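You operate a simulated robot arm through the tools that you are given. There is no shell and no other tool.

You run a simulated two-armed robot. Do the job below in one go: nothing can be reset, and whatever is moved stays where it is left.

## Task
Zero the lining gauge on its block, then gauge the shoe; under 3.0 mm goes in the RELINE tray.
Fine: block back where it was; a good shoe goes back on the bench between the gauges; leave the arm up. Set down upright: setting block.

Only the result counts: the job must be done as asked and must still hold three seconds after the hand-in. Knocking over, shifting, dropping, spilling or breaking anything else fails it.

## Robot
Two 7-joint arms with three-finger grippers on one trunk that stands fixed in place. Base frame: the origin is at the foot of the trunk, x ahead of it, y to its left, z up; the work surface is at about z = 0.88. Units: m, degrees, N and s.
The left shoulder is at [0.069, 0.126, 1.208], the right one opposite. With the tool pointing down near the work surface each hand reaches from about 0.34 to 0.84 m from the base axis, measured 20 degrees to its own side. Payload 2.94 kg a hand.
Tool frame (each hand has its own): the origin (TCP) lies between the finger pads and is the grasp point; the fingertips stand 0.03 m ahead of it; z points along the fingers, y is the line along which they close. The gripper opens to 0.128 m; its body begins 0.093 m behind the TCP.
Orientation is that of the tool frame in the base frame, as a unit quaternion [w, x, y, z]. With the fingers straight down and closing along the base's y, the tool's x points along the base's -x, its y along +y and its z along -z.

## Interface
- The arms move only by the tool step_arm. It takes "left_deltas", "right_deltas" or both (then of equal length, played together; a hand with none holds still); each is a list of rows, each an object (a shift or turn left out is 0, a gripper value left out holds the last) with "dp": the shift along the base's x, y, z in m, a list of three; "rotation": the turn, a rotation vector about the base's x, y, z in degrees, a list of three; "hand": the closure, from 0 (fully open) to 1 (shut). In form: [{"dp": [dx, dy, dz], "rotation": [ax, ay, az], "hand": hand}, ...]. A call has 1 to 20 rows; each row is the pose to reach, as a shift and turn from the pose commanded when the call began. Rows are played at 5 a second. More than 0.05 m and 8.6 degrees between two rows, or a gripper value outside its range, and nothing of the call is played. Where a pose cannot be reached the arm comes as near as it can. A force on the tool above 60 N (or 10 N above the force at the start of the call, whichever is more), or a blocked arm, ends the call early, and 0.2 s more pass. The fingers move at their own pace (about 0.0842 m/s each) and stop on an object; they squeeze with about 37 N. The grip force told is the motor's: it shows also when the fingers shut on nothing. Time passes only in rows, and 0.2 s behind the last, so rows that repeat a pose let the fingers close. The reply holds the time, the measured pose of the TCP, the force on the tool along the base axes, the opening and the grip force, in the units named above and with some noise, with the torque about the TCP (base axes, N m) and any sound that the robot's microphone picked up.
- Cameras (640 x 400 px; columns grow to the right, rows downward): "scene" is now at [0.1946, -0.0182, 1.3971]; the picture's right is [-0.19, -0.98, 0.00], its down [-0.34, 0.07, -0.94] and it looks along [0.92, -0.18, -0.34] (base axes); focal length 214 px, centre (320, 200). "left" rides on the left gripper at [0.069, 0.015, -0.12] in its tool frame; the picture's right is [-0.22, 0.98, 0.00], its down [-0.82, -0.18, -0.54] and it looks along [-0.53, -0.12, 0.84] (tool axes); focal length 251 px, centre (320, 200). "right" rides on the right gripper at [0.069, -0.015, -0.12] in its tool frame; the picture's right is [0.21, 0.98, 0.00], its down [-0.82, 0.18, -0.54] and it looks along [-0.53, 0.12, 0.84] (tool axes); focal length 251 px, centre (320, 200). There is no depth. A picture from a camera that has moved, and an enlarged one, comes with that camera's place and axes in the base frame and with its lens.
- grab_frame(camera): a new picture of that camera. It takes no simulated time.
- lift_body(by): moves the trunk up (or, below 0, down) by that many m; the arms and the scene camera ride with it, the base frame stays. It gives what a move gives, with no picture.
- head_to(pan, tilt): turns the head with the scene camera to pan (to the left, within 80 degrees either way) and tilt (down, from -29 to 69), counted from straight ahead of the robot (the tilt from the chest, where the trunk bows). It gives what a move gives.
- inspect(camera, box): a new picture of the part [left, top, right, bottom] of that camera's present view, enlarged. It takes no simulated time.
- job_done(): hands the job in; it is judged then, once.

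Nothing tells you positions but the pictures and the camera data. Unless the task says otherwise, let go and move clear before handing in.

The tools are called after "Call:" by a JSON object that holds its "method" and its "body". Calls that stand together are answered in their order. step_arm: Moves the arms, as the interface text tells. Its arguments: {"type":"object","properties":{"left_deltas":{"type":"array","items":{"type":"object","properties":{"dp":{"type":"array","items":{"type":"number"}},"rotation":{"type":"array","items":{"type":"number"}},"hand":{"type":"number"}}}},"right_deltas":{"type":"array","items":{"type":"object","properties":{"dp":{"type":"array","items":{"type":"number"}},"rotation":{"type":"array","items":{"type":"number"}},"hand":{"type":"number"}}}}},"required":[]} The other tools are called the same way: lift_body (by) moves the trunk up or down; head_to (pan, tilt) turns the head that bears the scene camera; grab_frame (camera) takes a picture; inspect (camera, box) takes an enlarged picture of a part of a camera's view; job_done () hands the job in.

At the start:

```text
t: 0.0
left_eef_pos: [0.4057, 0.0807, 1.3903]
left_ee_rot: [0.001, -0.001, 1.0, 0.0]
left_ft_force: [-0.2, 0.0, -0.3]
left_wrist_torque: [0.0, -0.03, 0.01]
left_opening: 0.1278
left_grasp_force: 0.0
right_eef_pos: [0.3239, -0.257, 1.3438]
right_ee_rot: [-0.001, 0.0, 1.0, 0.0]
right_ft_force: [-0.6, 0.2, 0.1]
right_wrist_torque: [0.04, -0.02, -0.02]
right_opening: 0.1281
right_grasp_force: 0.1
trunk travel left (down, up): [-0.425, 0.122]
head pan, tilt (commanded): [-11.2, 20.1]
```

scene: 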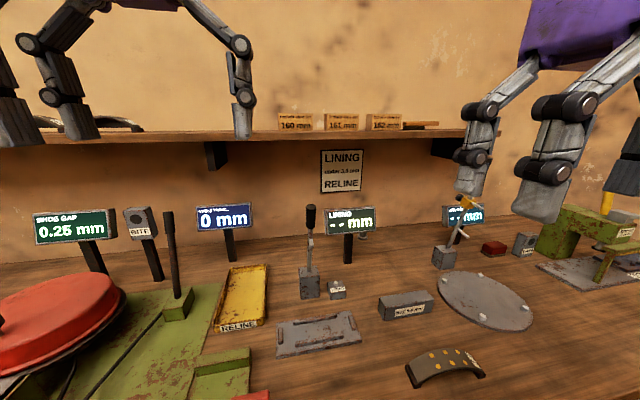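
right: 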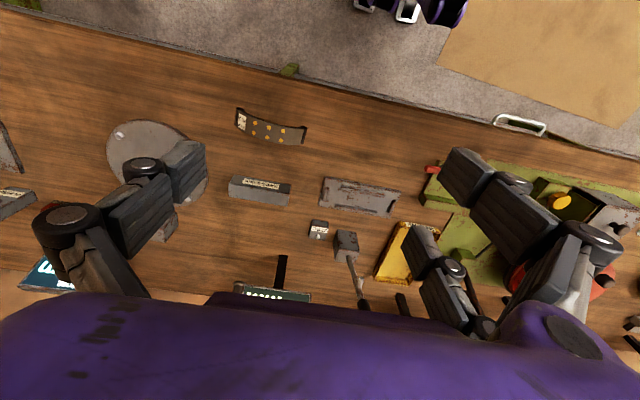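
left: 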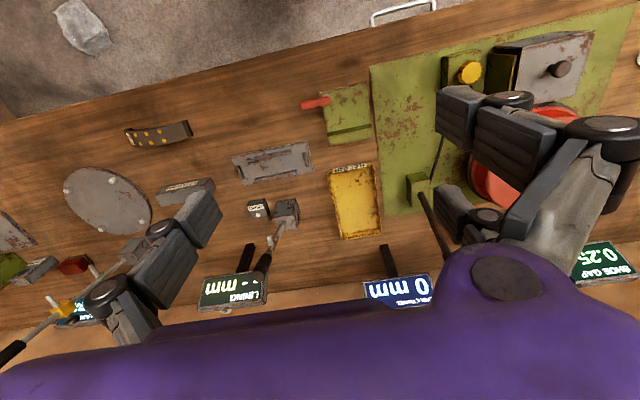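

I see a bench with several gauges: the LINING gauge (lever arm, seat plate, display), a setting block next to it, a curved brake shoe nearer to me, and a yellow RELINE tray. I'll look closer before moving anything.

Call:
{"method": "inspect", "body": {"camera": "scene", "box": [260, 190, 420, 290]}}

Call:
{"method": "inspect", "body": {"camera": "scene", "box": [260, 270, 500, 400]}}

Call:
{"method": "inspect", "body": {"camera": "scene", "box": [260, 100, 480, 230]}}

Call:
{"method": "inspect", "body": {"camera": "left", "box": [180, 120, 400, 320]}}

Call:
{"method": "inspect", "body": {"camera": "scene", "box": [420, 180, 640, 320]}}

```text
4.00 times, centred on (340, 240) of scene
camera zoom: at [0.1946, -0.0182, 1.3971], right [-0.19, -0.98, 0.0], down [-0.34, 0.07, -0.94], along [0.92, -0.18, -0.34], focal length 858 px, centre (240, 40)
```

zoom: 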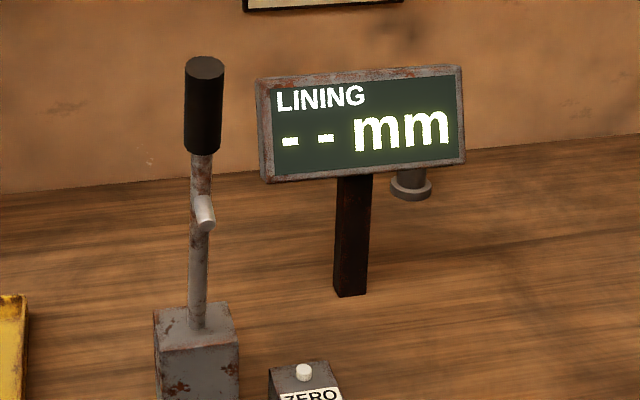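

```text
2.67 times, centred on (380, 335) of scene
camera zoom: at [0.1946, -0.0182, 1.3971], right [-0.19, -0.98, 0.0], down [-0.34, 0.07, -0.94], along [0.92, -0.18, -0.34], focal length 572 px, centre (160, -160)
```

zoom: 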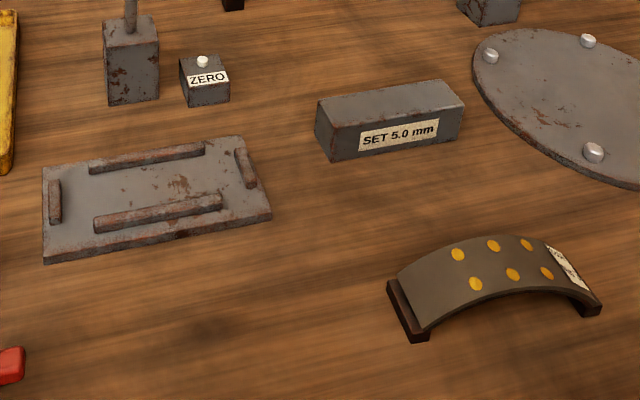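

```text
2.91 times, centred on (370, 165) of scene
camera zoom: at [0.1946, -0.0182, 1.3971], right [-0.19, -0.98, 0.0], down [-0.34, 0.07, -0.94], along [0.92, -0.18, -0.34], focal length 624 px, centre (174, 302)
```

zoom: 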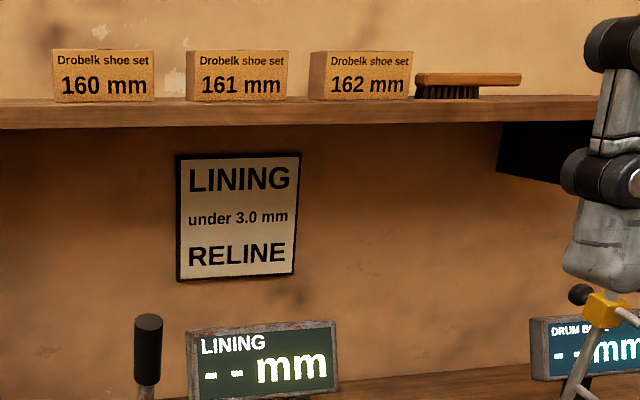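

```text
2.00 times, centred on (290, 220) of left
camera zoom: at [0.3362, 0.0951, 1.5104], right [0.21, 0.98, 0.0], down [0.82, -0.18, 0.54], along [0.53, -0.12, -0.84], focal length 503 px, centre (380, 160)
```

zoom: 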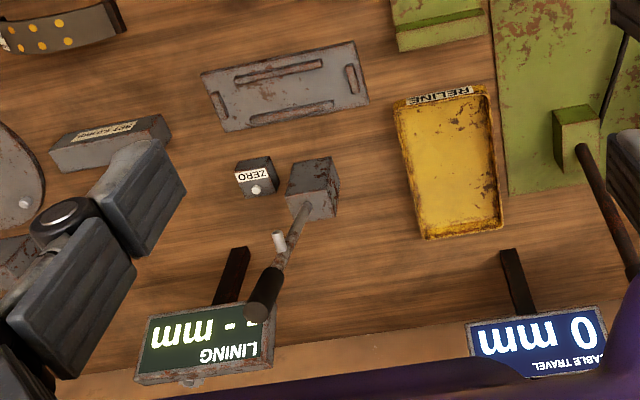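

```text
2.86 times, centred on (530, 250) of scene
camera zoom: at [0.1946, -0.0182, 1.3971], right [-0.19, -0.98, 0.0], down [-0.34, 0.07, -0.94], along [0.92, -0.18, -0.34], focal length 613 px, centre (-280, 57)
```

zoom: 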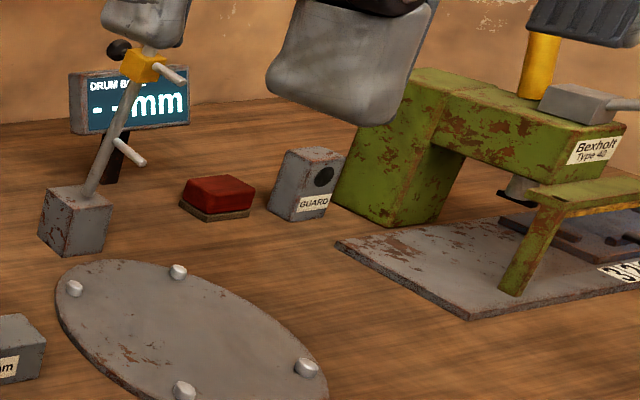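

The lining gauge is a ribbed plate near (0.60, -0.09), a post at about (0.73, -0.09) whose arm leans towards me, and a ZERO box near (0.72, -0.17). The block is near (0.61, -0.35), the shoe near (0.43, -0.34) and the tray near (0.77, 0.12). I'll lower the right hand a little to see all of this up close.

Call:
{"method": "step_arm", "body": {"right_deltas": [{"dp": [0.02, -0.01, -0.04]}, {"dp": [0.04, -0.02, -0.08]}, {"dp": [0.06, -0.03, -0.12]}, {"dp": [0.08, -0.04, -0.16]}, {"dp": [0.08, -0.04, -0.2]}, {"dp": [0.08, -0.04, -0.2]}]}}

Call:
{"method": "head_to", "body": {"pan": -12, "tilt": 38}}

Call:
{"method": "grab_frame", "body": {"camera": "right"}}

Call:
{"method": "grab_frame", "body": {"camera": "scene"}}

```text
t: 1.4
left_eef_pos: [0.4055, 0.0811, 1.3921]
left_ee_rot: [-0.001, -0.002, 1.0, -0.001]
left_ft_force: [0.0, 0.6, 0.4]
left_wrist_torque: [-0.01, -0.02, 0.04]
left_opening: 0.128
left_grasp_force: 0.1
right_eef_pos: [0.4035, -0.2955, 1.143]
right_ee_rot: [0.0, 0.0, 1.0, -0.001]
right_ft_force: [-0.1, -0.2, 0.5]
right_wrist_torque: [-0.02, 0.02, 0.01]
right_opening: 0.1281
right_grasp_force: 0.1
trunk travel left (down, up): [-0.425, 0.122]
head pan, tilt (commanded): [-11.2, 20.1]
```

```text
t: 2.2
left_eef_pos: [0.4055, 0.0801, 1.391]
left_ee_rot: [0.001, -0.001, 1.0, -0.001]
left_ft_force: [0.4, -0.1, -0.1]
left_wrist_torque: [0.01, -0.01, 0.06]
left_opening: 0.1279
left_grasp_force: 0.0
right_eef_pos: [0.4041, -0.296, 1.1441]
right_ee_rot: [0.001, 0.001, 1.0, 0.0]
right_ft_force: [0.4, -0.7, 0.2]
right_wrist_torque: [0.0, -0.01, -0.01]
right_opening: 0.1281
right_grasp_force: 0.0
trunk travel left (down, up): [-0.425, 0.122]
head pan, tilt (commanded): [-12.0, 38.0]
```

```text
taken
camera right: at [0.3354, -0.3096, 1.2629], right [-0.21, 0.98, 0.0], down [0.82, 0.18, 0.54], along [0.53, 0.12, -0.84], focal length 251 px, centre (320, 200)
```

right: 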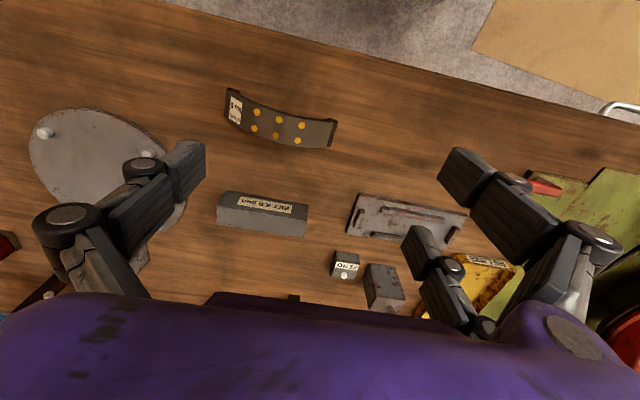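

```text
taken
camera scene: at [0.1877, -0.0181, 1.3688], right [-0.21, -0.98, 0.0], down [-0.6, 0.13, -0.79], along [0.77, -0.16, -0.62], focal length 214 px, centre (320, 200)
```

scene: 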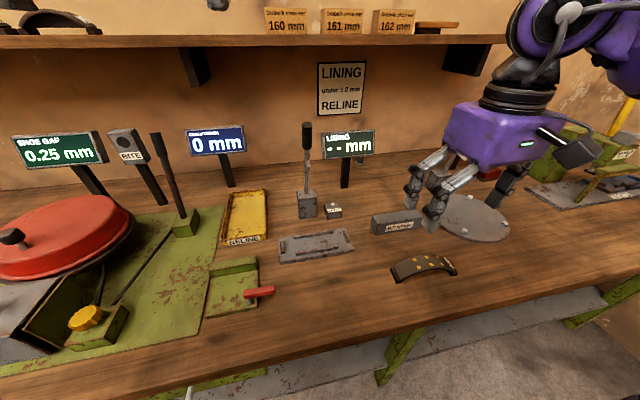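

The picture is clear now, and the hand body is bulky, so clearance to the leaning gauge arm matters. I'll enlarge the key parts to pin down the positions.

Call:
{"method": "inspect", "body": {"camera": "scene", "box": [270, 110, 390, 185]}}

Call:
{"method": "inspect", "body": {"camera": "scene", "box": [270, 185, 430, 285]}}

Call:
{"method": "inspect", "body": {"camera": "scene", "box": [370, 190, 530, 290]}}

Call:
{"method": "inspect", "body": {"camera": "right", "box": [180, 70, 500, 320]}}

Call:
{"method": "inspect", "body": {"camera": "scene", "box": [190, 170, 350, 270]}}

Call:
{"method": "inspect", "body": {"camera": "scene", "box": [390, 0, 640, 250]}}

```text
5.33 times, centred on (330, 148) of scene
camera zoom: at [0.1877, -0.0181, 1.3688], right [-0.21, -0.98, 0.0], down [-0.6, 0.13, -0.79], along [0.77, -0.16, -0.62], focal length 1144 px, centre (267, 480)
```

zoom: 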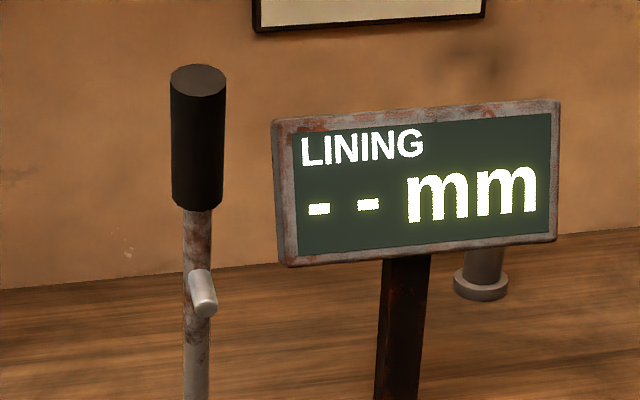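

```text
4.00 times, centred on (350, 235) of scene
camera zoom: at [0.1877, -0.0181, 1.3688], right [-0.21, -0.98, 0.0], down [-0.6, 0.13, -0.79], along [0.77, -0.16, -0.62], focal length 858 px, centre (200, 60)
```

zoom: 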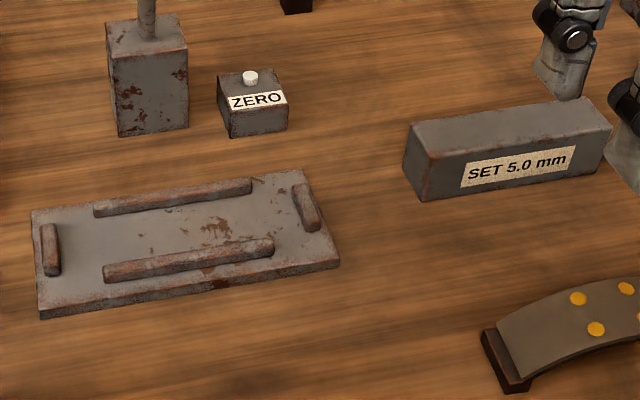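

```text
4.00 times, centred on (450, 240) of scene
camera zoom: at [0.1877, -0.0181, 1.3688], right [-0.21, -0.98, 0.0], down [-0.6, 0.13, -0.79], along [0.77, -0.16, -0.62], focal length 858 px, centre (-200, 40)
```

zoom: 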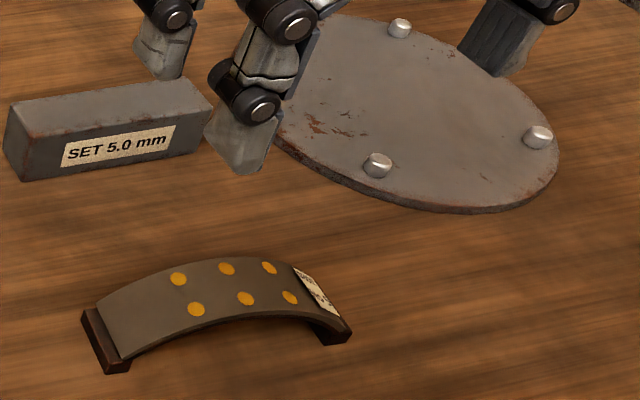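

```text
1.60 times, centred on (340, 195) of right
camera zoom: at [0.3354, -0.3096, 1.2629], right [-0.21, 0.98, 0.0], down [0.82, 0.18, 0.54], along [0.53, 0.12, -0.84], focal length 402 px, centre (288, 208)
```

zoom: 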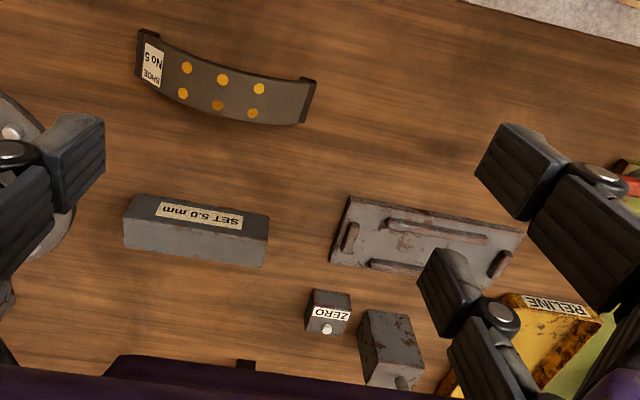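

```text
4.00 times, centred on (270, 220) of scene
camera zoom: at [0.1877, -0.0181, 1.3688], right [-0.21, -0.98, 0.0], down [-0.6, 0.13, -0.79], along [0.77, -0.16, -0.62], focal length 858 px, centre (520, 120)
```

zoom: 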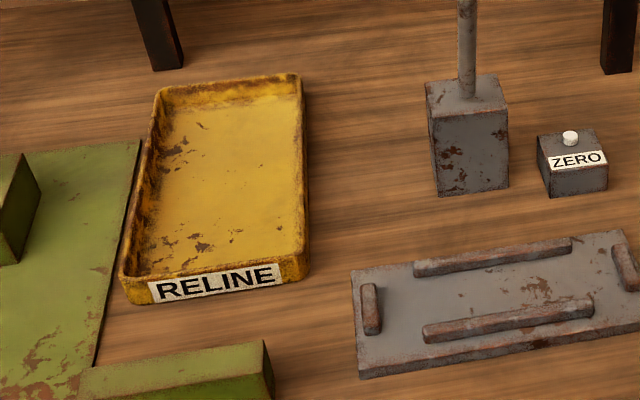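

```text
1.60 times, centred on (515, 125) of scene
camera zoom: at [0.1877, -0.0181, 1.3688], right [-0.21, -0.98, 0.0], down [-0.6, 0.13, -0.79], along [0.77, -0.16, -0.62], focal length 343 px, centre (8, 320)
```

zoom: 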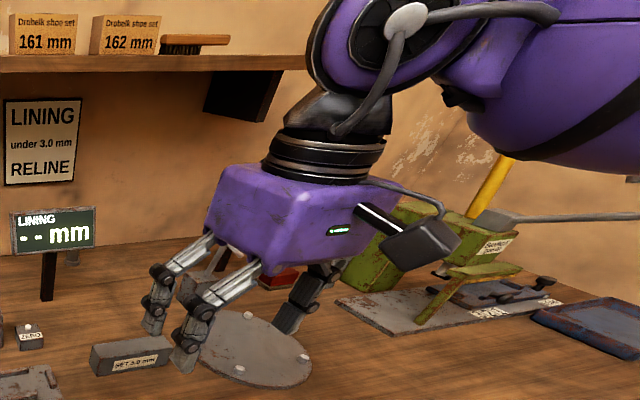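

The block sits at roughly x 0.593–0.626, y -0.277 to -0.430, about 48 mm tall; the plate pocket is centred near (0.588, -0.09). The block and shoe must be gripped across their width, so I'll yaw the right hand by -90° and bring it above the block, watching for the drum-gauge lever on the right.

Call:
{"method": "step_arm", "body": {"right_deltas": [{"dp": [0.02, -0.01, 0.0], "rotation": [0, 0, -8.2]}, {"dp": [0.04, -0.02, 0.0], "rotation": [0, 0, -16.4]}, {"dp": [0.06, -0.03, 0.0], "rotation": [0, 0, -24.6]}, {"dp": [0.08, -0.04, 0.0], "rotation": [0, 0, -32.8]}, {"dp": [0.1, -0.05, 0.0], "rotation": [0, 0, -41]}, {"dp": [0.12, -0.06, 0.0], "rotation": [0, 0, -49.2]}, {"dp": [0.14, -0.07, 0.0], "rotation": [0, 0, -57.4]}, {"dp": [0.16, -0.08, 0.0], "rotation": [0, 0, -65.6]}, {"dp": [0.18, -0.085, 0.0], "rotation": [0, 0, -73.8]}, {"dp": [0.2, -0.09, 0.0], "rotation": [0, 0, -82]}, {"dp": [0.205, -0.093, 0.0], "rotation": [0, 0, -90]}, {"dp": [0.205, -0.093, 0.0], "rotation": [0, 0, -90]}]}}

Call:
{"method": "grab_frame", "body": {"camera": "right"}}

Call:
{"method": "grab_frame", "body": {"camera": "scene"}}

```text
t: 4.8
left_eef_pos: [0.4056, 0.0791, 1.3907]
left_ee_rot: [-0.001, -0.001, 1.0, 0.0]
left_ft_force: [-0.8, 0.4, 0.5]
left_wrist_torque: [-0.02, 0.0, 0.01]
left_opening: 0.1279
left_grasp_force: 0.0
right_eef_pos: [0.6091, -0.3904, 1.1449]
right_ee_rot: [-0.001, 0.708, 0.707, -0.001]
right_ft_force: [0.0, 0.8, 0.1]
right_wrist_torque: [0.01, -0.01, -0.02]
right_opening: 0.1279
right_grasp_force: 0.0
trunk travel left (down, up): [-0.425, 0.122]
head pan, tilt (commanded): [-12.0, 38.0]
```

```text
taken
camera right: at [0.594, -0.3197, 1.2645], right [0.98, 0.21, 0.0], down [0.18, -0.82, 0.54], along [0.12, -0.53, -0.84], focal length 251 px, centre (320, 200)
```

right: 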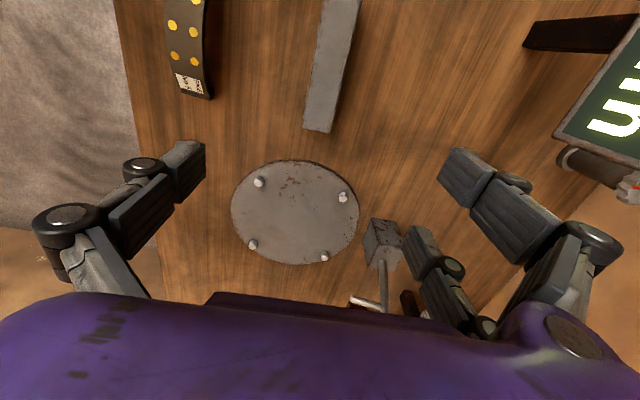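

```text
taken
camera scene: at [0.1877, -0.018, 1.3688], right [-0.21, -0.98, 0.0], down [-0.6, 0.13, -0.79], along [0.77, -0.16, -0.62], focal length 214 px, centre (320, 200)
```

scene: 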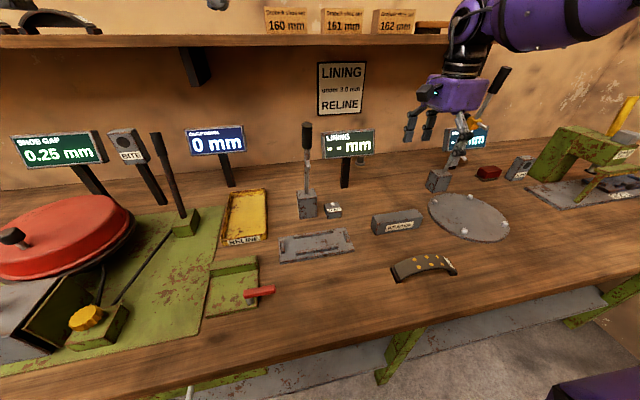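

The hand is yawed and above the block, clear of the drum-gauge lever. I'll enlarge the wrist view to check that the block lies centred between the fingers.

Call:
{"method": "inspect", "body": {"camera": "right", "box": [240, 0, 400, 140]}}

Call:
{"method": "inspect", "body": {"camera": "scene", "box": [380, 50, 540, 250]}}

```text
2.86 times, centred on (320, 70) of right
camera zoom: at [0.594, -0.3197, 1.2645], right [0.98, 0.21, 0.0], down [0.18, -0.82, 0.54], along [0.12, -0.53, -0.84], focal length 718 px, centre (320, 571)
```

zoom: 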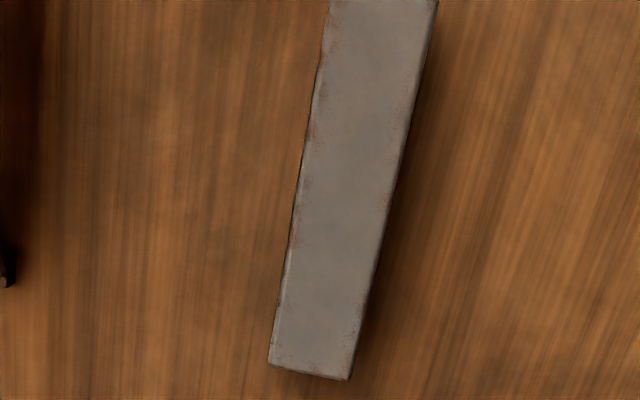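

```text
2.00 times, centred on (460, 150) of scene
camera zoom: at [0.1877, -0.018, 1.3688], right [-0.21, -0.98, 0.0], down [-0.6, 0.13, -0.79], along [0.77, -0.16, -0.62], focal length 429 px, centre (40, 300)
```

zoom: 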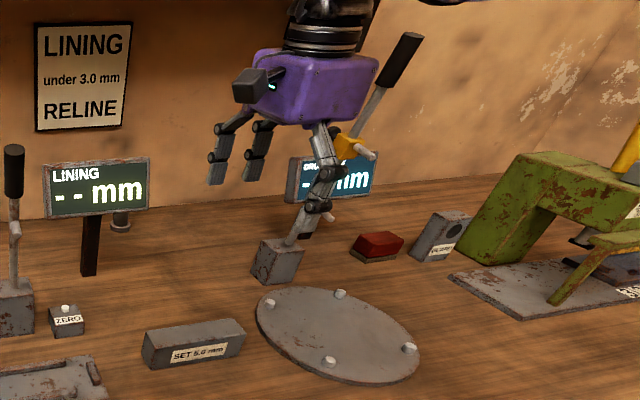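

The block's centreline is at x ≈ 0.610 and it's nearly square to the bench axes. I'll lean the hand 15° away from the gauge arm, then descend to just above the block and check.

Call:
{"method": "step_arm", "body": {"right_deltas": [{"dp": [0.001, 0.002, 0.0], "rotation": [7.5, 0, 0]}, {"dp": [0.001, 0.002, 0.0], "rotation": [15, 0, 0]}, {"dp": [0.001, 0.002, -0.04], "rotation": [15, 0, 0]}, {"dp": [0.001, 0.002, -0.08], "rotation": [15, 0, 0]}, {"dp": [0.001, 0.002, -0.115], "rotation": [15, 0, 0]}, {"dp": [0.001, 0.002, -0.145], "rotation": [15, 0, 0]}, {"dp": [0.001, 0.002, -0.145], "rotation": [15, 0, 0]}]}}

Call:
{"method": "grab_frame", "body": {"camera": "right"}}

Call:
{"method": "inspect", "body": {"camera": "scene", "box": [340, 80, 500, 260]}}

```text
t: 6.4
left_eef_pos: [0.405, 0.0809, 1.3901]
left_ee_rot: [0.0, 0.0, 1.0, -0.001]
left_ft_force: [0.6, 0.4, 1.3]
left_wrist_torque: [0.0, 0.01, 0.04]
left_opening: 0.1282
left_grasp_force: 0.1
right_eef_pos: [0.6088, -0.3867, 1.0004]
right_ee_rot: [-0.092, 0.702, 0.701, 0.091]
right_ft_force: [-0.2, 0.0, -0.1]
right_wrist_torque: [-0.03, -0.03, -0.01]
right_opening: 0.128
right_grasp_force: 0.0
trunk travel left (down, up): [-0.425, 0.122]
head pan, tilt (commanded): [-12.0, 38.0]
```

```text
taken
camera right: at [0.5936, -0.3498, 1.1339], right [0.98, 0.21, 0.06], down [0.18, -0.93, 0.31], along [0.12, -0.29, -0.95], focal length 251 px, centre (320, 200)
```

right: 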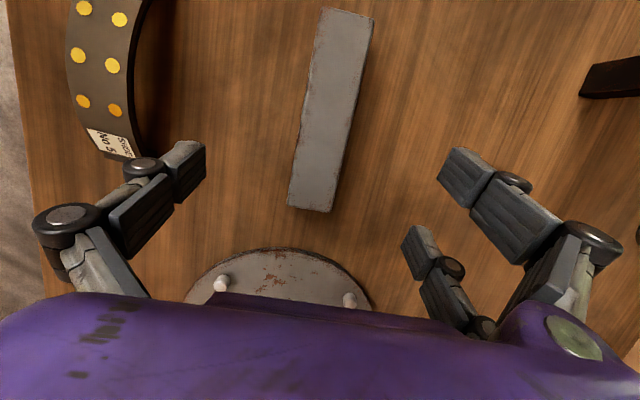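

```text
2.22 times, centred on (420, 170) of scene
camera zoom: at [0.1872, -0.0178, 1.3689], right [-0.21, -0.98, 0.0], down [-0.6, 0.13, -0.79], along [0.77, -0.16, -0.62], focal length 477 px, centre (98, 267)
```

zoom: 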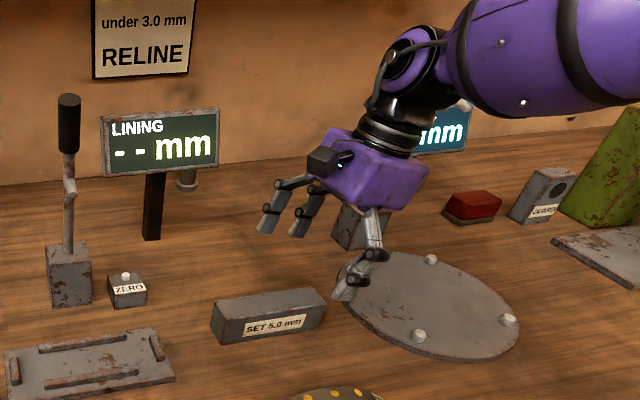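

The block is about 2–3 mm further out in x than the hand, so I'll correct that and descend so the fingertips straddle the upper part of the block without closing yet.

Call:
{"method": "step_arm", "body": {"right_deltas": [{"dp": [0.0022, 0.0, -0.025]}, {"dp": [0.0022, 0.0, -0.05]}, {"dp": [0.0022, 0.0, -0.07]}, {"dp": [0.0022, 0.0, -0.07]}]}}

Call:
{"method": "grab_frame", "body": {"camera": "right"}}

Call:
{"method": "inspect", "body": {"camera": "scene", "box": [340, 120, 500, 260]}}

```text
t: 7.4
left_eef_pos: [0.4049, 0.08, 1.3896]
left_ee_rot: [0.0, -0.001, 1.0, 0.0]
left_ft_force: [0.1, 0.8, 0.1]
left_wrist_torque: [0.05, -0.02, -0.02]
left_opening: 0.1278
left_grasp_force: 0.0
right_eef_pos: [0.6115, -0.3885, 0.9291]
right_ee_rot: [-0.092, 0.701, 0.701, 0.092]
right_ft_force: [0.5, 0.0, -0.3]
right_wrist_torque: [0.01, -0.01, -0.01]
right_opening: 0.1281
right_grasp_force: 0.1
trunk travel left (down, up): [-0.425, 0.122]
head pan, tilt (commanded): [-12.0, 38.0]
```

```text
taken
camera right: at [0.5965, -0.3498, 1.0628], right [0.98, 0.21, 0.06], down [0.18, -0.93, 0.31], along [0.12, -0.29, -0.95], focal length 251 px, centre (320, 200)
```

right: 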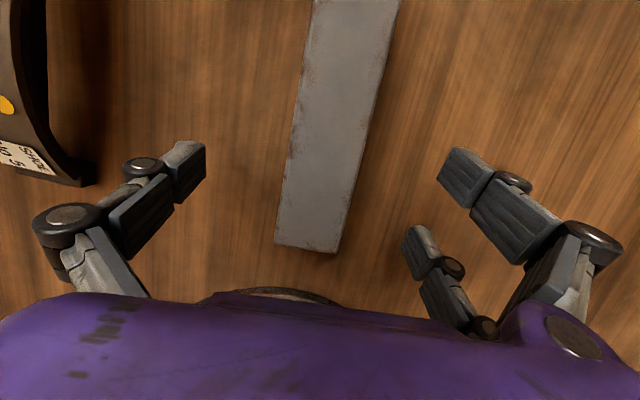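

```text
2.86 times, centred on (420, 190) of scene
camera zoom: at [0.1874, -0.018, 1.3688], right [-0.21, -0.98, 0.0], down [-0.6, 0.13, -0.79], along [0.77, -0.16, -0.62], focal length 613 px, centre (34, 229)
```

zoom: 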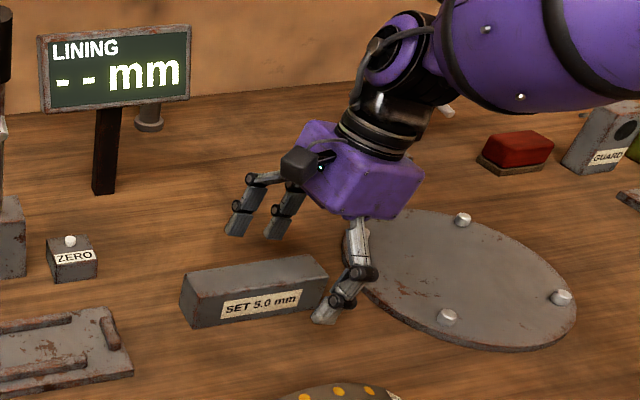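

The block is centred between thumb and fingers to within a millimetre. I'll shift 6 mm along it so both fingers land fully on it, then close.

Call:
{"method": "step_arm", "body": {"right_deltas": [{"dp": [-0.0007, 0.006, 0.001]}, {"dp": [-0.0007, 0.006, 0.001], "hand": 0.5}, {"dp": [-0.0007, 0.006, 0.001], "hand": 0.6}, {"dp": [-0.0007, 0.006, 0.001], "hand": 1.0}, {"dp": [-0.0007, 0.006, 0.001], "hand": 1.0}, {"dp": [-0.0007, 0.006, 0.001], "hand": 1.0}, {"dp": [-0.0007, 0.006, 0.001], "hand": 1.0}]}}

Call:
{"method": "grab_frame", "body": {"camera": "right"}}

Call:
{"method": "inspect", "body": {"camera": "scene", "box": [340, 120, 500, 260]}}

```text
t: 9.0
left_eef_pos: [0.406, 0.0808, 1.3918]
left_ee_rot: [0.0, -0.001, 1.0, -0.001]
left_ft_force: [-0.8, 0.8, 1.1]
left_wrist_torque: [-0.04, 0.05, 0.01]
left_opening: 0.128
left_grasp_force: 0.1
right_eef_pos: [0.6102, -0.3809, 0.9313]
right_ee_rot: [-0.092, 0.701, 0.701, 0.093]
right_ft_force: [-1.8, 0.1, -0.6]
right_wrist_torque: [0.0, -0.06, 0.14]
right_opening: 0.0396
right_grasp_force: 36.8
trunk travel left (down, up): [-0.425, 0.122]
head pan, tilt (commanded): [-12.0, 38.0]
```

```text
taken
camera right: at [0.596, -0.3435, 1.0645], right [0.98, 0.21, 0.06], down [0.18, -0.93, 0.31], along [0.12, -0.29, -0.95], focal length 251 px, centre (320, 200)
```

right: 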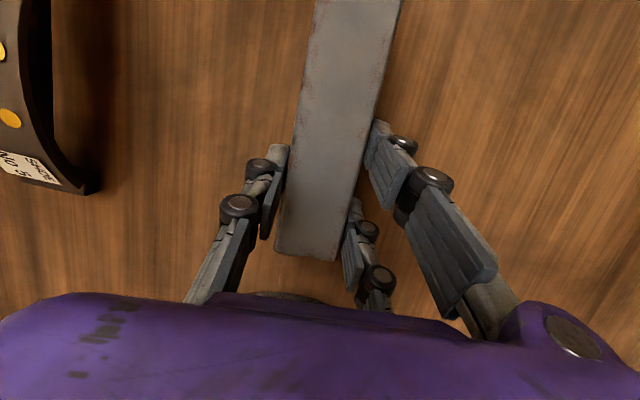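

```text
2.86 times, centred on (420, 190) of scene
camera zoom: at [0.1875, -0.018, 1.3688], right [-0.21, -0.98, 0.0], down [-0.6, 0.13, -0.79], along [0.77, -0.16, -0.62], focal length 613 px, centre (34, 229)
```

zoom: 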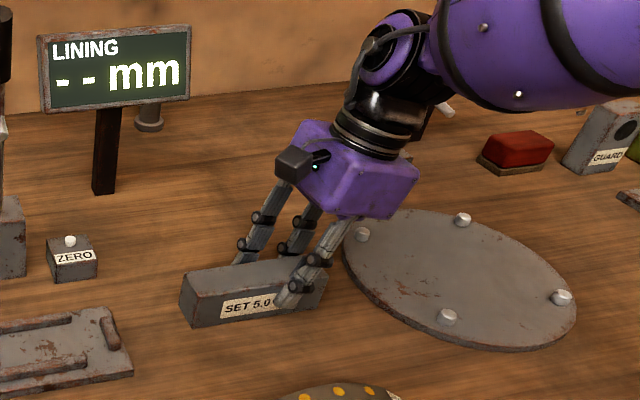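

The block is gripped at 39.6 mm. I'll lift it straight up 8 cm and check that it hangs level.

Call:
{"method": "step_arm", "body": {"right_deltas": [{"dp": [0, 0, 0.01]}, {"dp": [0, 0, 0.03]}, {"dp": [0, 0, 0.055]}, {"dp": [0, 0, 0.08]}, {"dp": [0, 0, 0.08]}]}}

Call:
{"method": "grab_frame", "body": {"camera": "scene"}}

Call:
{"method": "inspect", "body": {"camera": "scene", "box": [340, 120, 500, 260]}}

```text
t: 10.2
left_eef_pos: [0.4056, 0.0803, 1.3903]
left_ee_rot: [0.0, -0.001, 1.0, -0.001]
left_ft_force: [0.5, 0.5, 0.1]
left_wrist_torque: [0.06, 0.01, 0.0]
left_opening: 0.128
left_grasp_force: 0.0
right_eef_pos: [0.611, -0.3816, 1.0088]
right_ee_rot: [-0.092, 0.702, 0.701, 0.093]
right_ft_force: [-0.4, -0.4, -0.3]
right_wrist_torque: [0.04, -0.01, -0.01]
right_opening: 0.0
right_grasp_force: 2.9
trunk travel left (down, up): [-0.425, 0.122]
head pan, tilt (commanded): [-12.0, 38.0]
```

```text
taken
camera scene: at [0.1881, -0.0183, 1.3687], right [-0.21, -0.98, 0.0], down [-0.6, 0.13, -0.79], along [0.77, -0.16, -0.62], focal length 214 px, centre (320, 200)
```

scene: 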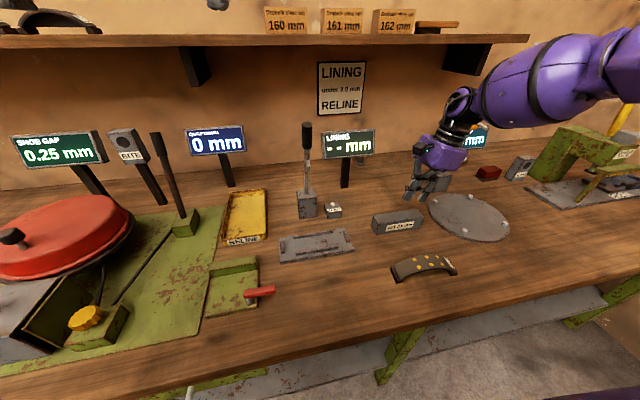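

```text
2.86 times, centred on (420, 190) of scene
camera zoom: at [0.1881, -0.0183, 1.3687], right [-0.21, -0.98, 0.0], down [-0.6, 0.13, -0.79], along [0.77, -0.16, -0.62], focal length 613 px, centre (34, 229)
```

zoom: 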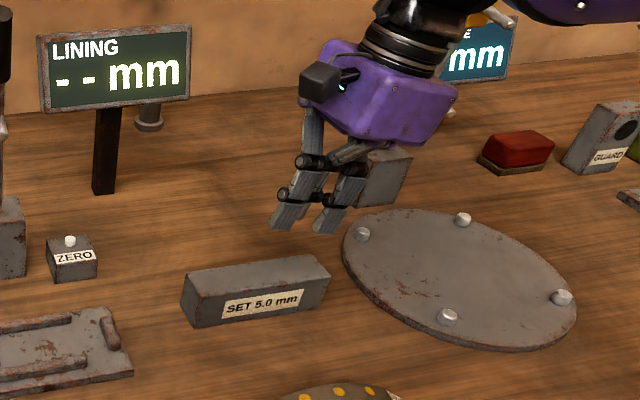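

The fingers slid off the block and it stayed on the bench, apparently in place. I'll open, straighten the hand, and check the block's position before a deeper, centred test grip to learn its weight.

Call:
{"method": "step_arm", "body": {"right_deltas": [{"dp": [0, 0, 0.03], "hand": 0.0}, {"dp": [0, 0.015, 0.05], "rotation": [-7.5, 0, 0], "hand": 0.0}, {"dp": [0, 0.0285, 0.06], "rotation": [-15, 0, 0], "hand": 0.0}, {"dp": [0, 0.0285, 0.06], "rotation": [-15, 0, 0], "hand": 0.0}, {"dp": [0, 0.0285, 0.06], "rotation": [-15, 0, 0], "hand": 0.0}]}}

Call:
{"method": "grab_frame", "body": {"camera": "right"}}

Call:
{"method": "inspect", "body": {"camera": "scene", "box": [270, 185, 430, 285]}}

```text
t: 11.4
left_eef_pos: [0.4047, 0.0813, 1.3908]
left_ee_rot: [0.0, -0.001, 1.0, -0.002]
left_ft_force: [-1.1, -0.3, -0.6]
left_wrist_torque: [-0.02, 0.02, 0.01]
left_opening: 0.1278
left_grasp_force: 0.1
right_eef_pos: [0.6118, -0.3529, 1.0697]
right_ee_rot: [0.001, 0.707, 0.707, -0.001]
right_ft_force: [-0.3, -0.9, 0.2]
right_wrist_torque: [-0.04, 0.03, -0.01]
right_opening: 0.1279
right_grasp_force: 0.0
trunk travel left (down, up): [-0.425, 0.122]
head pan, tilt (commanded): [-12.0, 38.0]
```

```text
taken
camera right: at [0.5964, -0.2818, 1.1891], right [0.98, 0.21, 0.0], down [0.18, -0.82, 0.54], along [0.12, -0.53, -0.84], focal length 251 px, centre (320, 200)
```

right: 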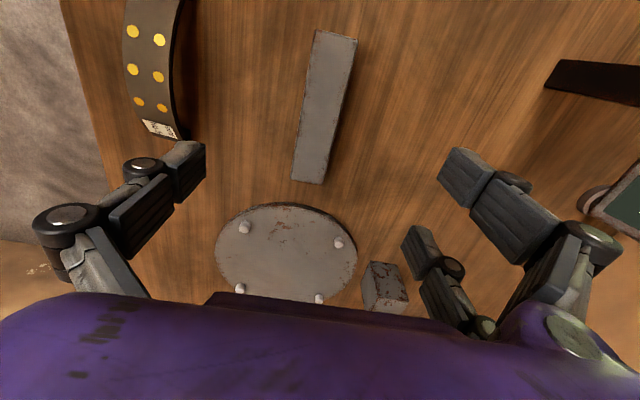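

```text
4.00 times, centred on (350, 235) of scene
camera zoom: at [0.1877, -0.0173, 1.3688], right [-0.21, -0.98, 0.0], down [-0.6, 0.13, -0.79], along [0.77, -0.16, -0.62], focal length 858 px, centre (200, 60)
```

zoom: 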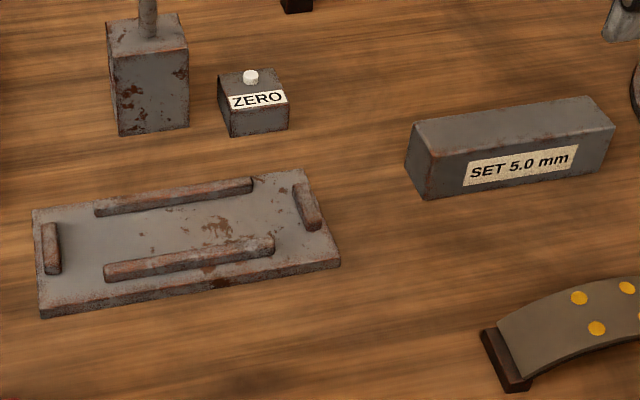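

The block moved only about 2 mm. Now I'll do a centred, deeper grip and lift it just a few millimetres to read its weight.

Call:
{"method": "step_arm", "body": {"right_deltas": [{"dp": [-0.001, -0.001, -0.04], "hand": 0.0}, {"dp": [-0.001, -0.001, -0.08], "hand": 0.0}, {"dp": [-0.001, -0.001, -0.12], "hand": 0.0}, {"dp": [-0.001, -0.001, -0.153], "hand": 0.0}, {"dp": [-0.001, -0.001, -0.153], "hand": 0.5}, {"dp": [-0.001, -0.001, -0.153], "hand": 0.6}, {"dp": [-0.001, -0.001, -0.153], "hand": 1.0}, {"dp": [-0.001, -0.001, -0.153], "hand": 1.0}, {"dp": [-0.001, -0.001, -0.153], "hand": 1.0}, {"dp": [-0.001, -0.001, -0.153], "hand": 1.0}]}}

Call:
{"method": "step_arm", "body": {"right_deltas": [{"dp": [0, 0, 0.002]}, {"dp": [0, 0, 0.005]}, {"dp": [0, 0, 0.008]}, {"dp": [0, 0, 0.008]}, {"dp": [0, 0, 0.008]}]}}

Call:
{"method": "grab_frame", "body": {"camera": "right"}}

Call:
{"method": "inspect", "body": {"camera": "scene", "box": [340, 140, 500, 260]}}

```text
t: 13.6
left_eef_pos: [0.4064, 0.0802, 1.3914]
left_ee_rot: [0.0, -0.001, 1.0, -0.001]
left_ft_force: [0.2, 0.4, 0.7]
left_wrist_torque: [-0.03, 0.03, 0.0]
left_opening: 0.1282
left_grasp_force: 0.1
right_eef_pos: [0.6086, -0.3534, 0.9177]
right_ee_rot: [0.0, 0.707, 0.707, 0.0]
right_ft_force: [2.3, 0.4, 0.6]
right_wrist_torque: [0.14, -0.13, -0.11]
right_opening: 0.0394
right_grasp_force: 37.3
trunk travel left (down, up): [-0.425, 0.122]
head pan, tilt (commanded): [-12.0, 38.0]
```

```text
t: 14.8
left_eef_pos: [0.405, 0.0808, 1.3918]
left_ee_rot: [0.0, -0.001, 1.0, 0.0]
left_ft_force: [-1.3, -0.4, 0.7]
left_wrist_torque: [-0.03, 0.01, -0.02]
left_opening: 0.1279
left_grasp_force: 0.2
right_eef_pos: [0.6101, -0.3546, 0.9245]
right_ee_rot: [0.0, 0.708, 0.706, 0.0]
right_ft_force: [0.6, -0.4, -5.6]
right_wrist_torque: [0.01, -0.02, 0.04]
right_opening: 0.0396
right_grasp_force: 36.5
trunk travel left (down, up): [-0.425, 0.122]
head pan, tilt (commanded): [-12.0, 38.0]
```

```text
taken
camera right: at [0.5952, -0.2838, 1.0447], right [0.98, 0.21, 0.0], down [0.18, -0.82, 0.54], along [0.12, -0.53, -0.84], focal length 251 px, centre (320, 200)
```

right: 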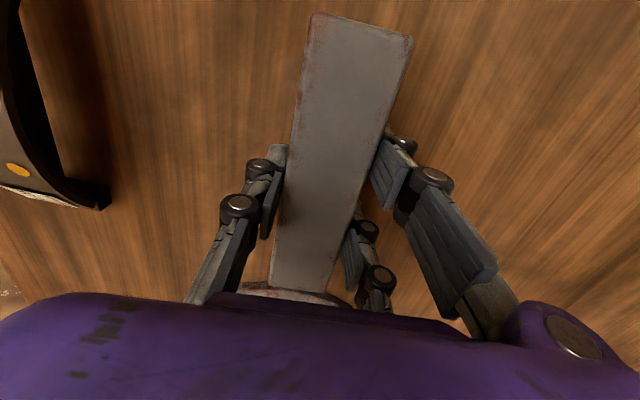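

```text
3.33 times, centred on (420, 200) of scene
camera zoom: at [0.1881, -0.0183, 1.3687], right [-0.21, -0.98, 0.0], down [-0.6, 0.13, -0.79], along [0.77, -0.16, -0.62], focal length 715 px, centre (-13, 200)
```

zoom: 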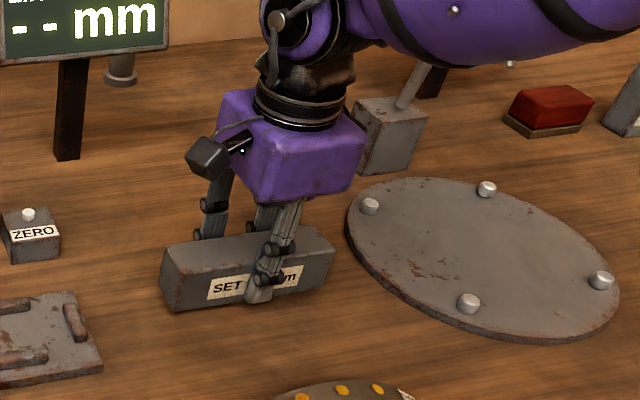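

The tool reads about 5.6 N of load, so the block is light and this deeper grip holds. Before choosing the placing grip I'll check the height of the plate's ribs closely.

Call:
{"method": "inspect", "body": {"camera": "scene", "box": [272, 222, 362, 270]}}

Call:
{"method": "inspect", "body": {"camera": "left", "box": [200, 120, 340, 260]}}

```text
7.11 times, centred on (317, 246) of scene
camera zoom: at [0.1881, -0.0183, 1.3687], right [-0.21, -0.98, 0.0], down [-0.6, 0.13, -0.79], along [0.77, -0.16, -0.62], focal length 1525 px, centre (341, -127)
```

zoom: 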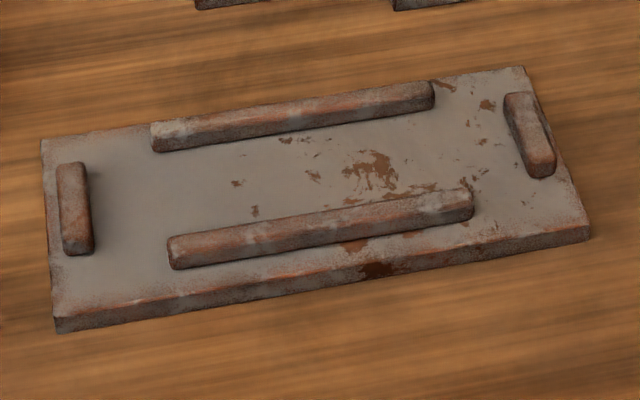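

```text
2.86 times, centred on (270, 190) of left
camera zoom: at [0.3367, 0.0948, 1.5103], right [0.21, 0.98, 0.0], down [0.82, -0.18, 0.54], along [0.53, -0.12, -0.84], focal length 718 px, centre (463, 229)
```

zoom: 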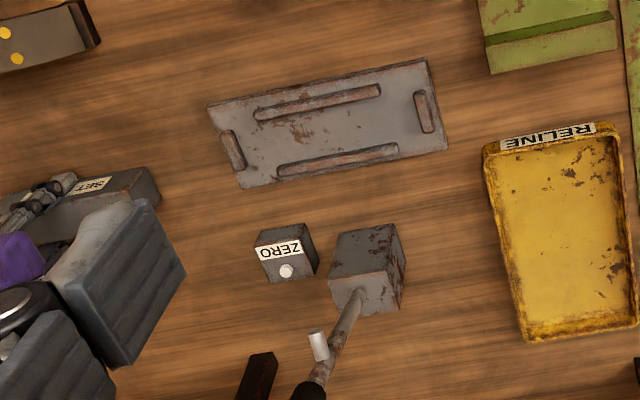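

The plate is about 8 mm thick with 9 mm ribs, and its pocket is centred at about (0.595, -0.0915), roughly 52 × 177 mm. I'll set the block back down and re-grip it about 38 mm off centre. The fingertips will sit 11–12 mm above its underside to clear the ribs, and the hand will stay vertical.

Call:
{"method": "step_arm", "body": {"right_deltas": [{"dp": [0, 0, -0.004]}, {"dp": [0, 0, -0.008]}, {"dp": [0, 0, -0.008]}, {"dp": [0, 0, -0.008], "hand": 0.4}, {"dp": [0, 0, -0.008], "hand": 0.4}, {"dp": [0, 0, -0.003], "hand": 0.4}, {"dp": [0, -0.02, -0.003], "hand": 0.4}, {"dp": [0, -0.038, -0.003], "hand": 0.4}, {"dp": [0, -0.038, -0.003], "hand": 0.4}]}}

Call:
{"method": "grab_frame", "body": {"camera": "right"}}

```text
t: 16.8
left_eef_pos: [0.4058, 0.0804, 1.3916]
left_ee_rot: [0.0, -0.001, 1.0, -0.001]
left_ft_force: [0.8, -0.3, -0.3]
left_wrist_torque: [-0.01, 0.0, 0.0]
left_opening: 0.1279
left_grasp_force: 0.0
right_eef_pos: [0.6102, -0.3915, 0.9228]
right_ee_rot: [0.001, 0.707, 0.707, 0.0]
right_ft_force: [-0.8, 0.3, 0.0]
right_wrist_torque: [0.0, 0.02, 0.01]
right_opening: 0.0769
right_grasp_force: 0.0
trunk travel left (down, up): [-0.425, 0.122]
head pan, tilt (commanded): [-12.0, 38.0]
```

```text
taken
camera right: at [0.5952, -0.3214, 1.0419], right [0.98, 0.21, 0.0], down [0.18, -0.82, 0.54], along [0.12, -0.53, -0.84], focal length 251 px, centre (320, 200)
```

right: 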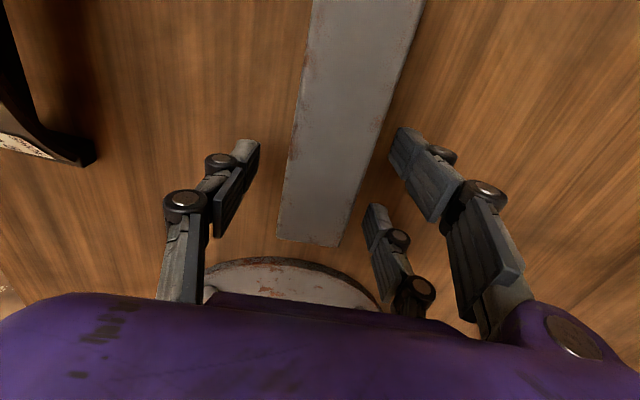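

The lower finger just covers the block's end. I'll close and test-lift a few millimetres, reading force and torque.

Call:
{"method": "step_arm", "body": {"right_deltas": [{"dp": [0, 0.001, -0.001], "hand": 0.6}, {"dp": [0, 0.001, -0.001], "hand": 1.0}, {"dp": [0, 0.001, -0.001], "hand": 1.0}, {"dp": [0, 0.001, -0.001], "hand": 1.0}, {"dp": [0, 0.001, 0.002], "hand": 1.0}, {"dp": [0, 0.001, 0.005], "hand": 1.0}, {"dp": [0, 0.001, 0.009], "hand": 1.0}, {"dp": [0, 0.001, 0.009], "hand": 1.0}, {"dp": [0, 0.001, 0.009], "hand": 1.0}]}}

Call:
{"method": "grab_frame", "body": {"camera": "right"}}

Call:
{"method": "inspect", "body": {"camera": "scene", "box": [340, 140, 500, 260]}}

```text
t: 18.8
left_eef_pos: [0.4058, 0.0798, 1.3914]
left_ee_rot: [0.0, -0.001, 1.0, -0.001]
left_ft_force: [0.6, 0.0, 0.4]
left_wrist_torque: [0.03, 0.01, 0.0]
left_opening: 0.1277
left_grasp_force: 0.0
right_eef_pos: [0.6101, -0.3914, 0.9308]
right_ee_rot: [0.0, 0.707, 0.707, -0.001]
right_ft_force: [-0.1, 0.5, -5.0]
right_wrist_torque: [-0.18, -0.01, -0.01]
right_opening: 0.0395
right_grasp_force: 36.7
trunk travel left (down, up): [-0.425, 0.122]
head pan, tilt (commanded): [-12.0, 38.0]
```

```text
taken
camera right: at [0.5955, -0.3208, 1.0501], right [0.98, 0.21, 0.0], down [0.18, -0.82, 0.54], along [0.12, -0.53, -0.84], focal length 251 px, centre (320, 200)
```

right: 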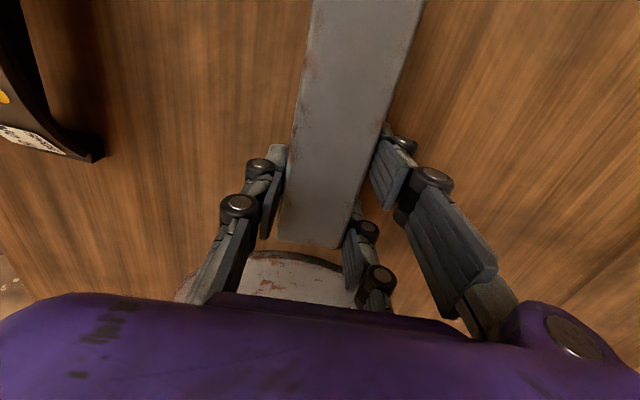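

```text
3.33 times, centred on (420, 200) of scene
camera zoom: at [0.1882, -0.0183, 1.3687], right [-0.21, -0.98, 0.0], down [-0.6, 0.13, -0.79], along [0.77, -0.16, -0.62], focal length 715 px, centre (-13, 200)
```

zoom: 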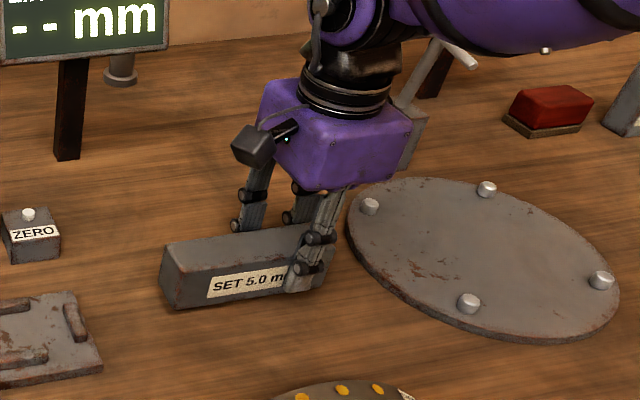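

It holds: about 5 N load and the matching off-centre torque. I'll lift further, slowly, and check that the block stays level.

Call:
{"method": "step_arm", "body": {"right_deltas": [{"dp": [0, 0, 0.01]}, {"dp": [0, 0, 0.022]}, {"dp": [0, 0, 0.036]}, {"dp": [0, 0, 0.05]}, {"dp": [0, 0, 0.06]}, {"dp": [0, 0, 0.06]}]}}

Call:
{"method": "inspect", "body": {"camera": "scene", "box": [340, 100, 500, 260]}}

```text
t: 20.2
left_eef_pos: [0.4066, 0.0795, 1.3913]
left_ee_rot: [0.0, -0.001, 1.0, -0.001]
left_ft_force: [-0.5, -0.1, -0.3]
left_wrist_torque: [-0.01, 0.01, 0.01]
left_opening: 0.1281
left_grasp_force: 0.1
right_eef_pos: [0.6099, -0.3908, 0.9913]
right_ee_rot: [0.0, 0.707, 0.707, 0.0]
right_ft_force: [0.1, 0.7, -5.1]
right_wrist_torque: [-0.16, -0.01, -0.04]
right_opening: 0.0396
right_grasp_force: 37.1
trunk travel left (down, up): [-0.425, 0.122]
head pan, tilt (commanded): [-12.0, 38.0]
```

```text
2.50 times, centred on (420, 180) of scene
camera zoom: at [0.1883, -0.0184, 1.3687], right [-0.21, -0.98, 0.0], down [-0.6, 0.13, -0.79], along [0.77, -0.16, -0.62], focal length 536 px, centre (70, 250)
```

zoom: 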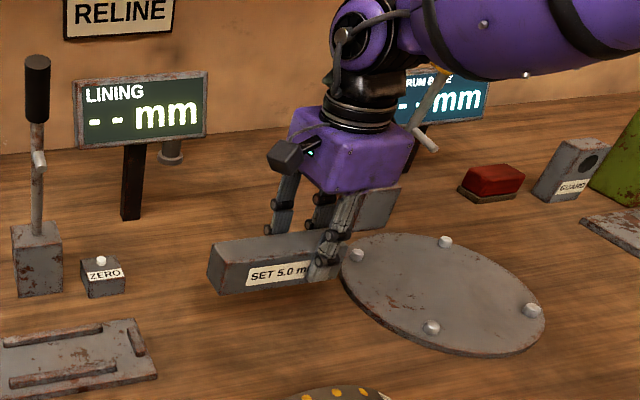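

The block is up, level and steady. I'll carry it over to just short of the plate and check clearance to the gauge arm before moving in.

Call:
{"method": "step_arm", "body": {"right_deltas": [{"dp": [-0.008, 0.03, 0]}, {"dp": [-0.015, 0.065, 0]}, {"dp": [-0.015, 0.1, 0]}, {"dp": [-0.015, 0.135, 0]}, {"dp": [-0.015, 0.17, 0]}, {"dp": [-0.015, 0.2, 0]}, {"dp": [-0.015, 0.2, 0]}]}}

Call:
{"method": "grab_frame", "body": {"camera": "scene"}}

Call:
{"method": "grab_frame", "body": {"camera": "right"}}

Call:
{"method": "grab_frame", "body": {"camera": "left"}}

```text
t: 21.8
left_eef_pos: [0.4054, 0.0798, 1.3902]
left_ee_rot: [0.0, -0.001, 1.0, -0.001]
left_ft_force: [0.4, 0.2, 0.1]
left_wrist_torque: [0.02, -0.03, 0.0]
left_opening: 0.128
left_grasp_force: 0.1
right_eef_pos: [0.593, -0.1926, 0.9917]
right_ee_rot: [0.001, 0.708, 0.706, -0.001]
right_ft_force: [0.1, 0.1, -5.7]
right_wrist_torque: [-0.21, -0.02, 0.0]
right_opening: 0.0397
right_grasp_force: 36.7
trunk travel left (down, up): [-0.425, 0.122]
head pan, tilt (commanded): [-12.0, 38.0]
```

```text
taken
camera scene: at [0.1875, -0.0182, 1.3688], right [-0.21, -0.98, 0.0], down [-0.6, 0.13, -0.79], along [0.77, -0.16, -0.62], focal length 214 px, centre (320, 200)
```

scene: 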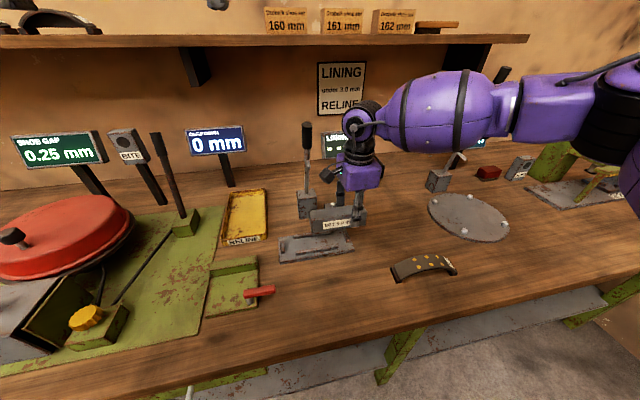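

```text
taken
camera right: at [0.5781, -0.1223, 1.1106], right [0.98, 0.21, 0.0], down [0.18, -0.82, 0.54], along [0.11, -0.53, -0.84], focal length 251 px, centre (320, 200)
```

right: 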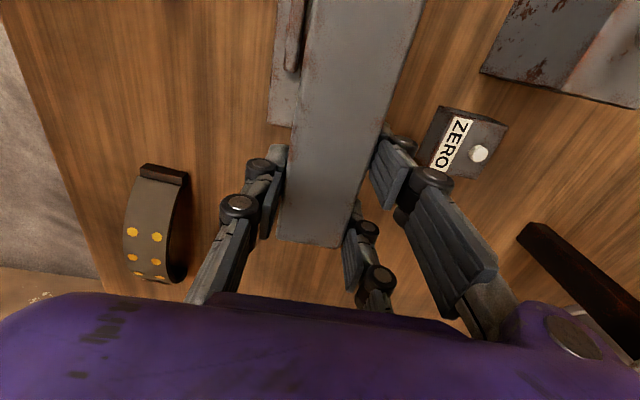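

```text
taken
camera left: at [0.336, 0.0949, 1.5105], right [0.21, 0.98, 0.0], down [0.82, -0.18, 0.54], along [0.53, -0.12, -0.84], focal length 251 px, centre (320, 200)
```

left: 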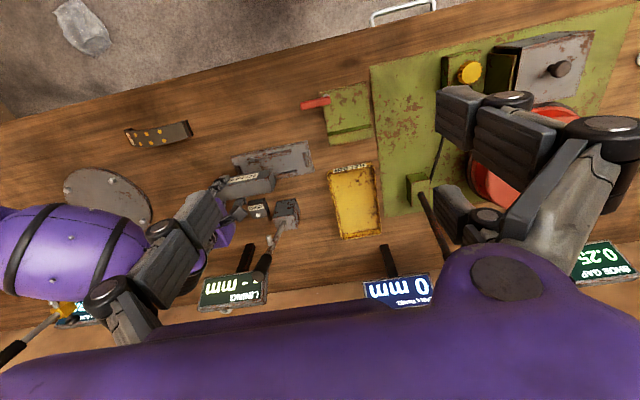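

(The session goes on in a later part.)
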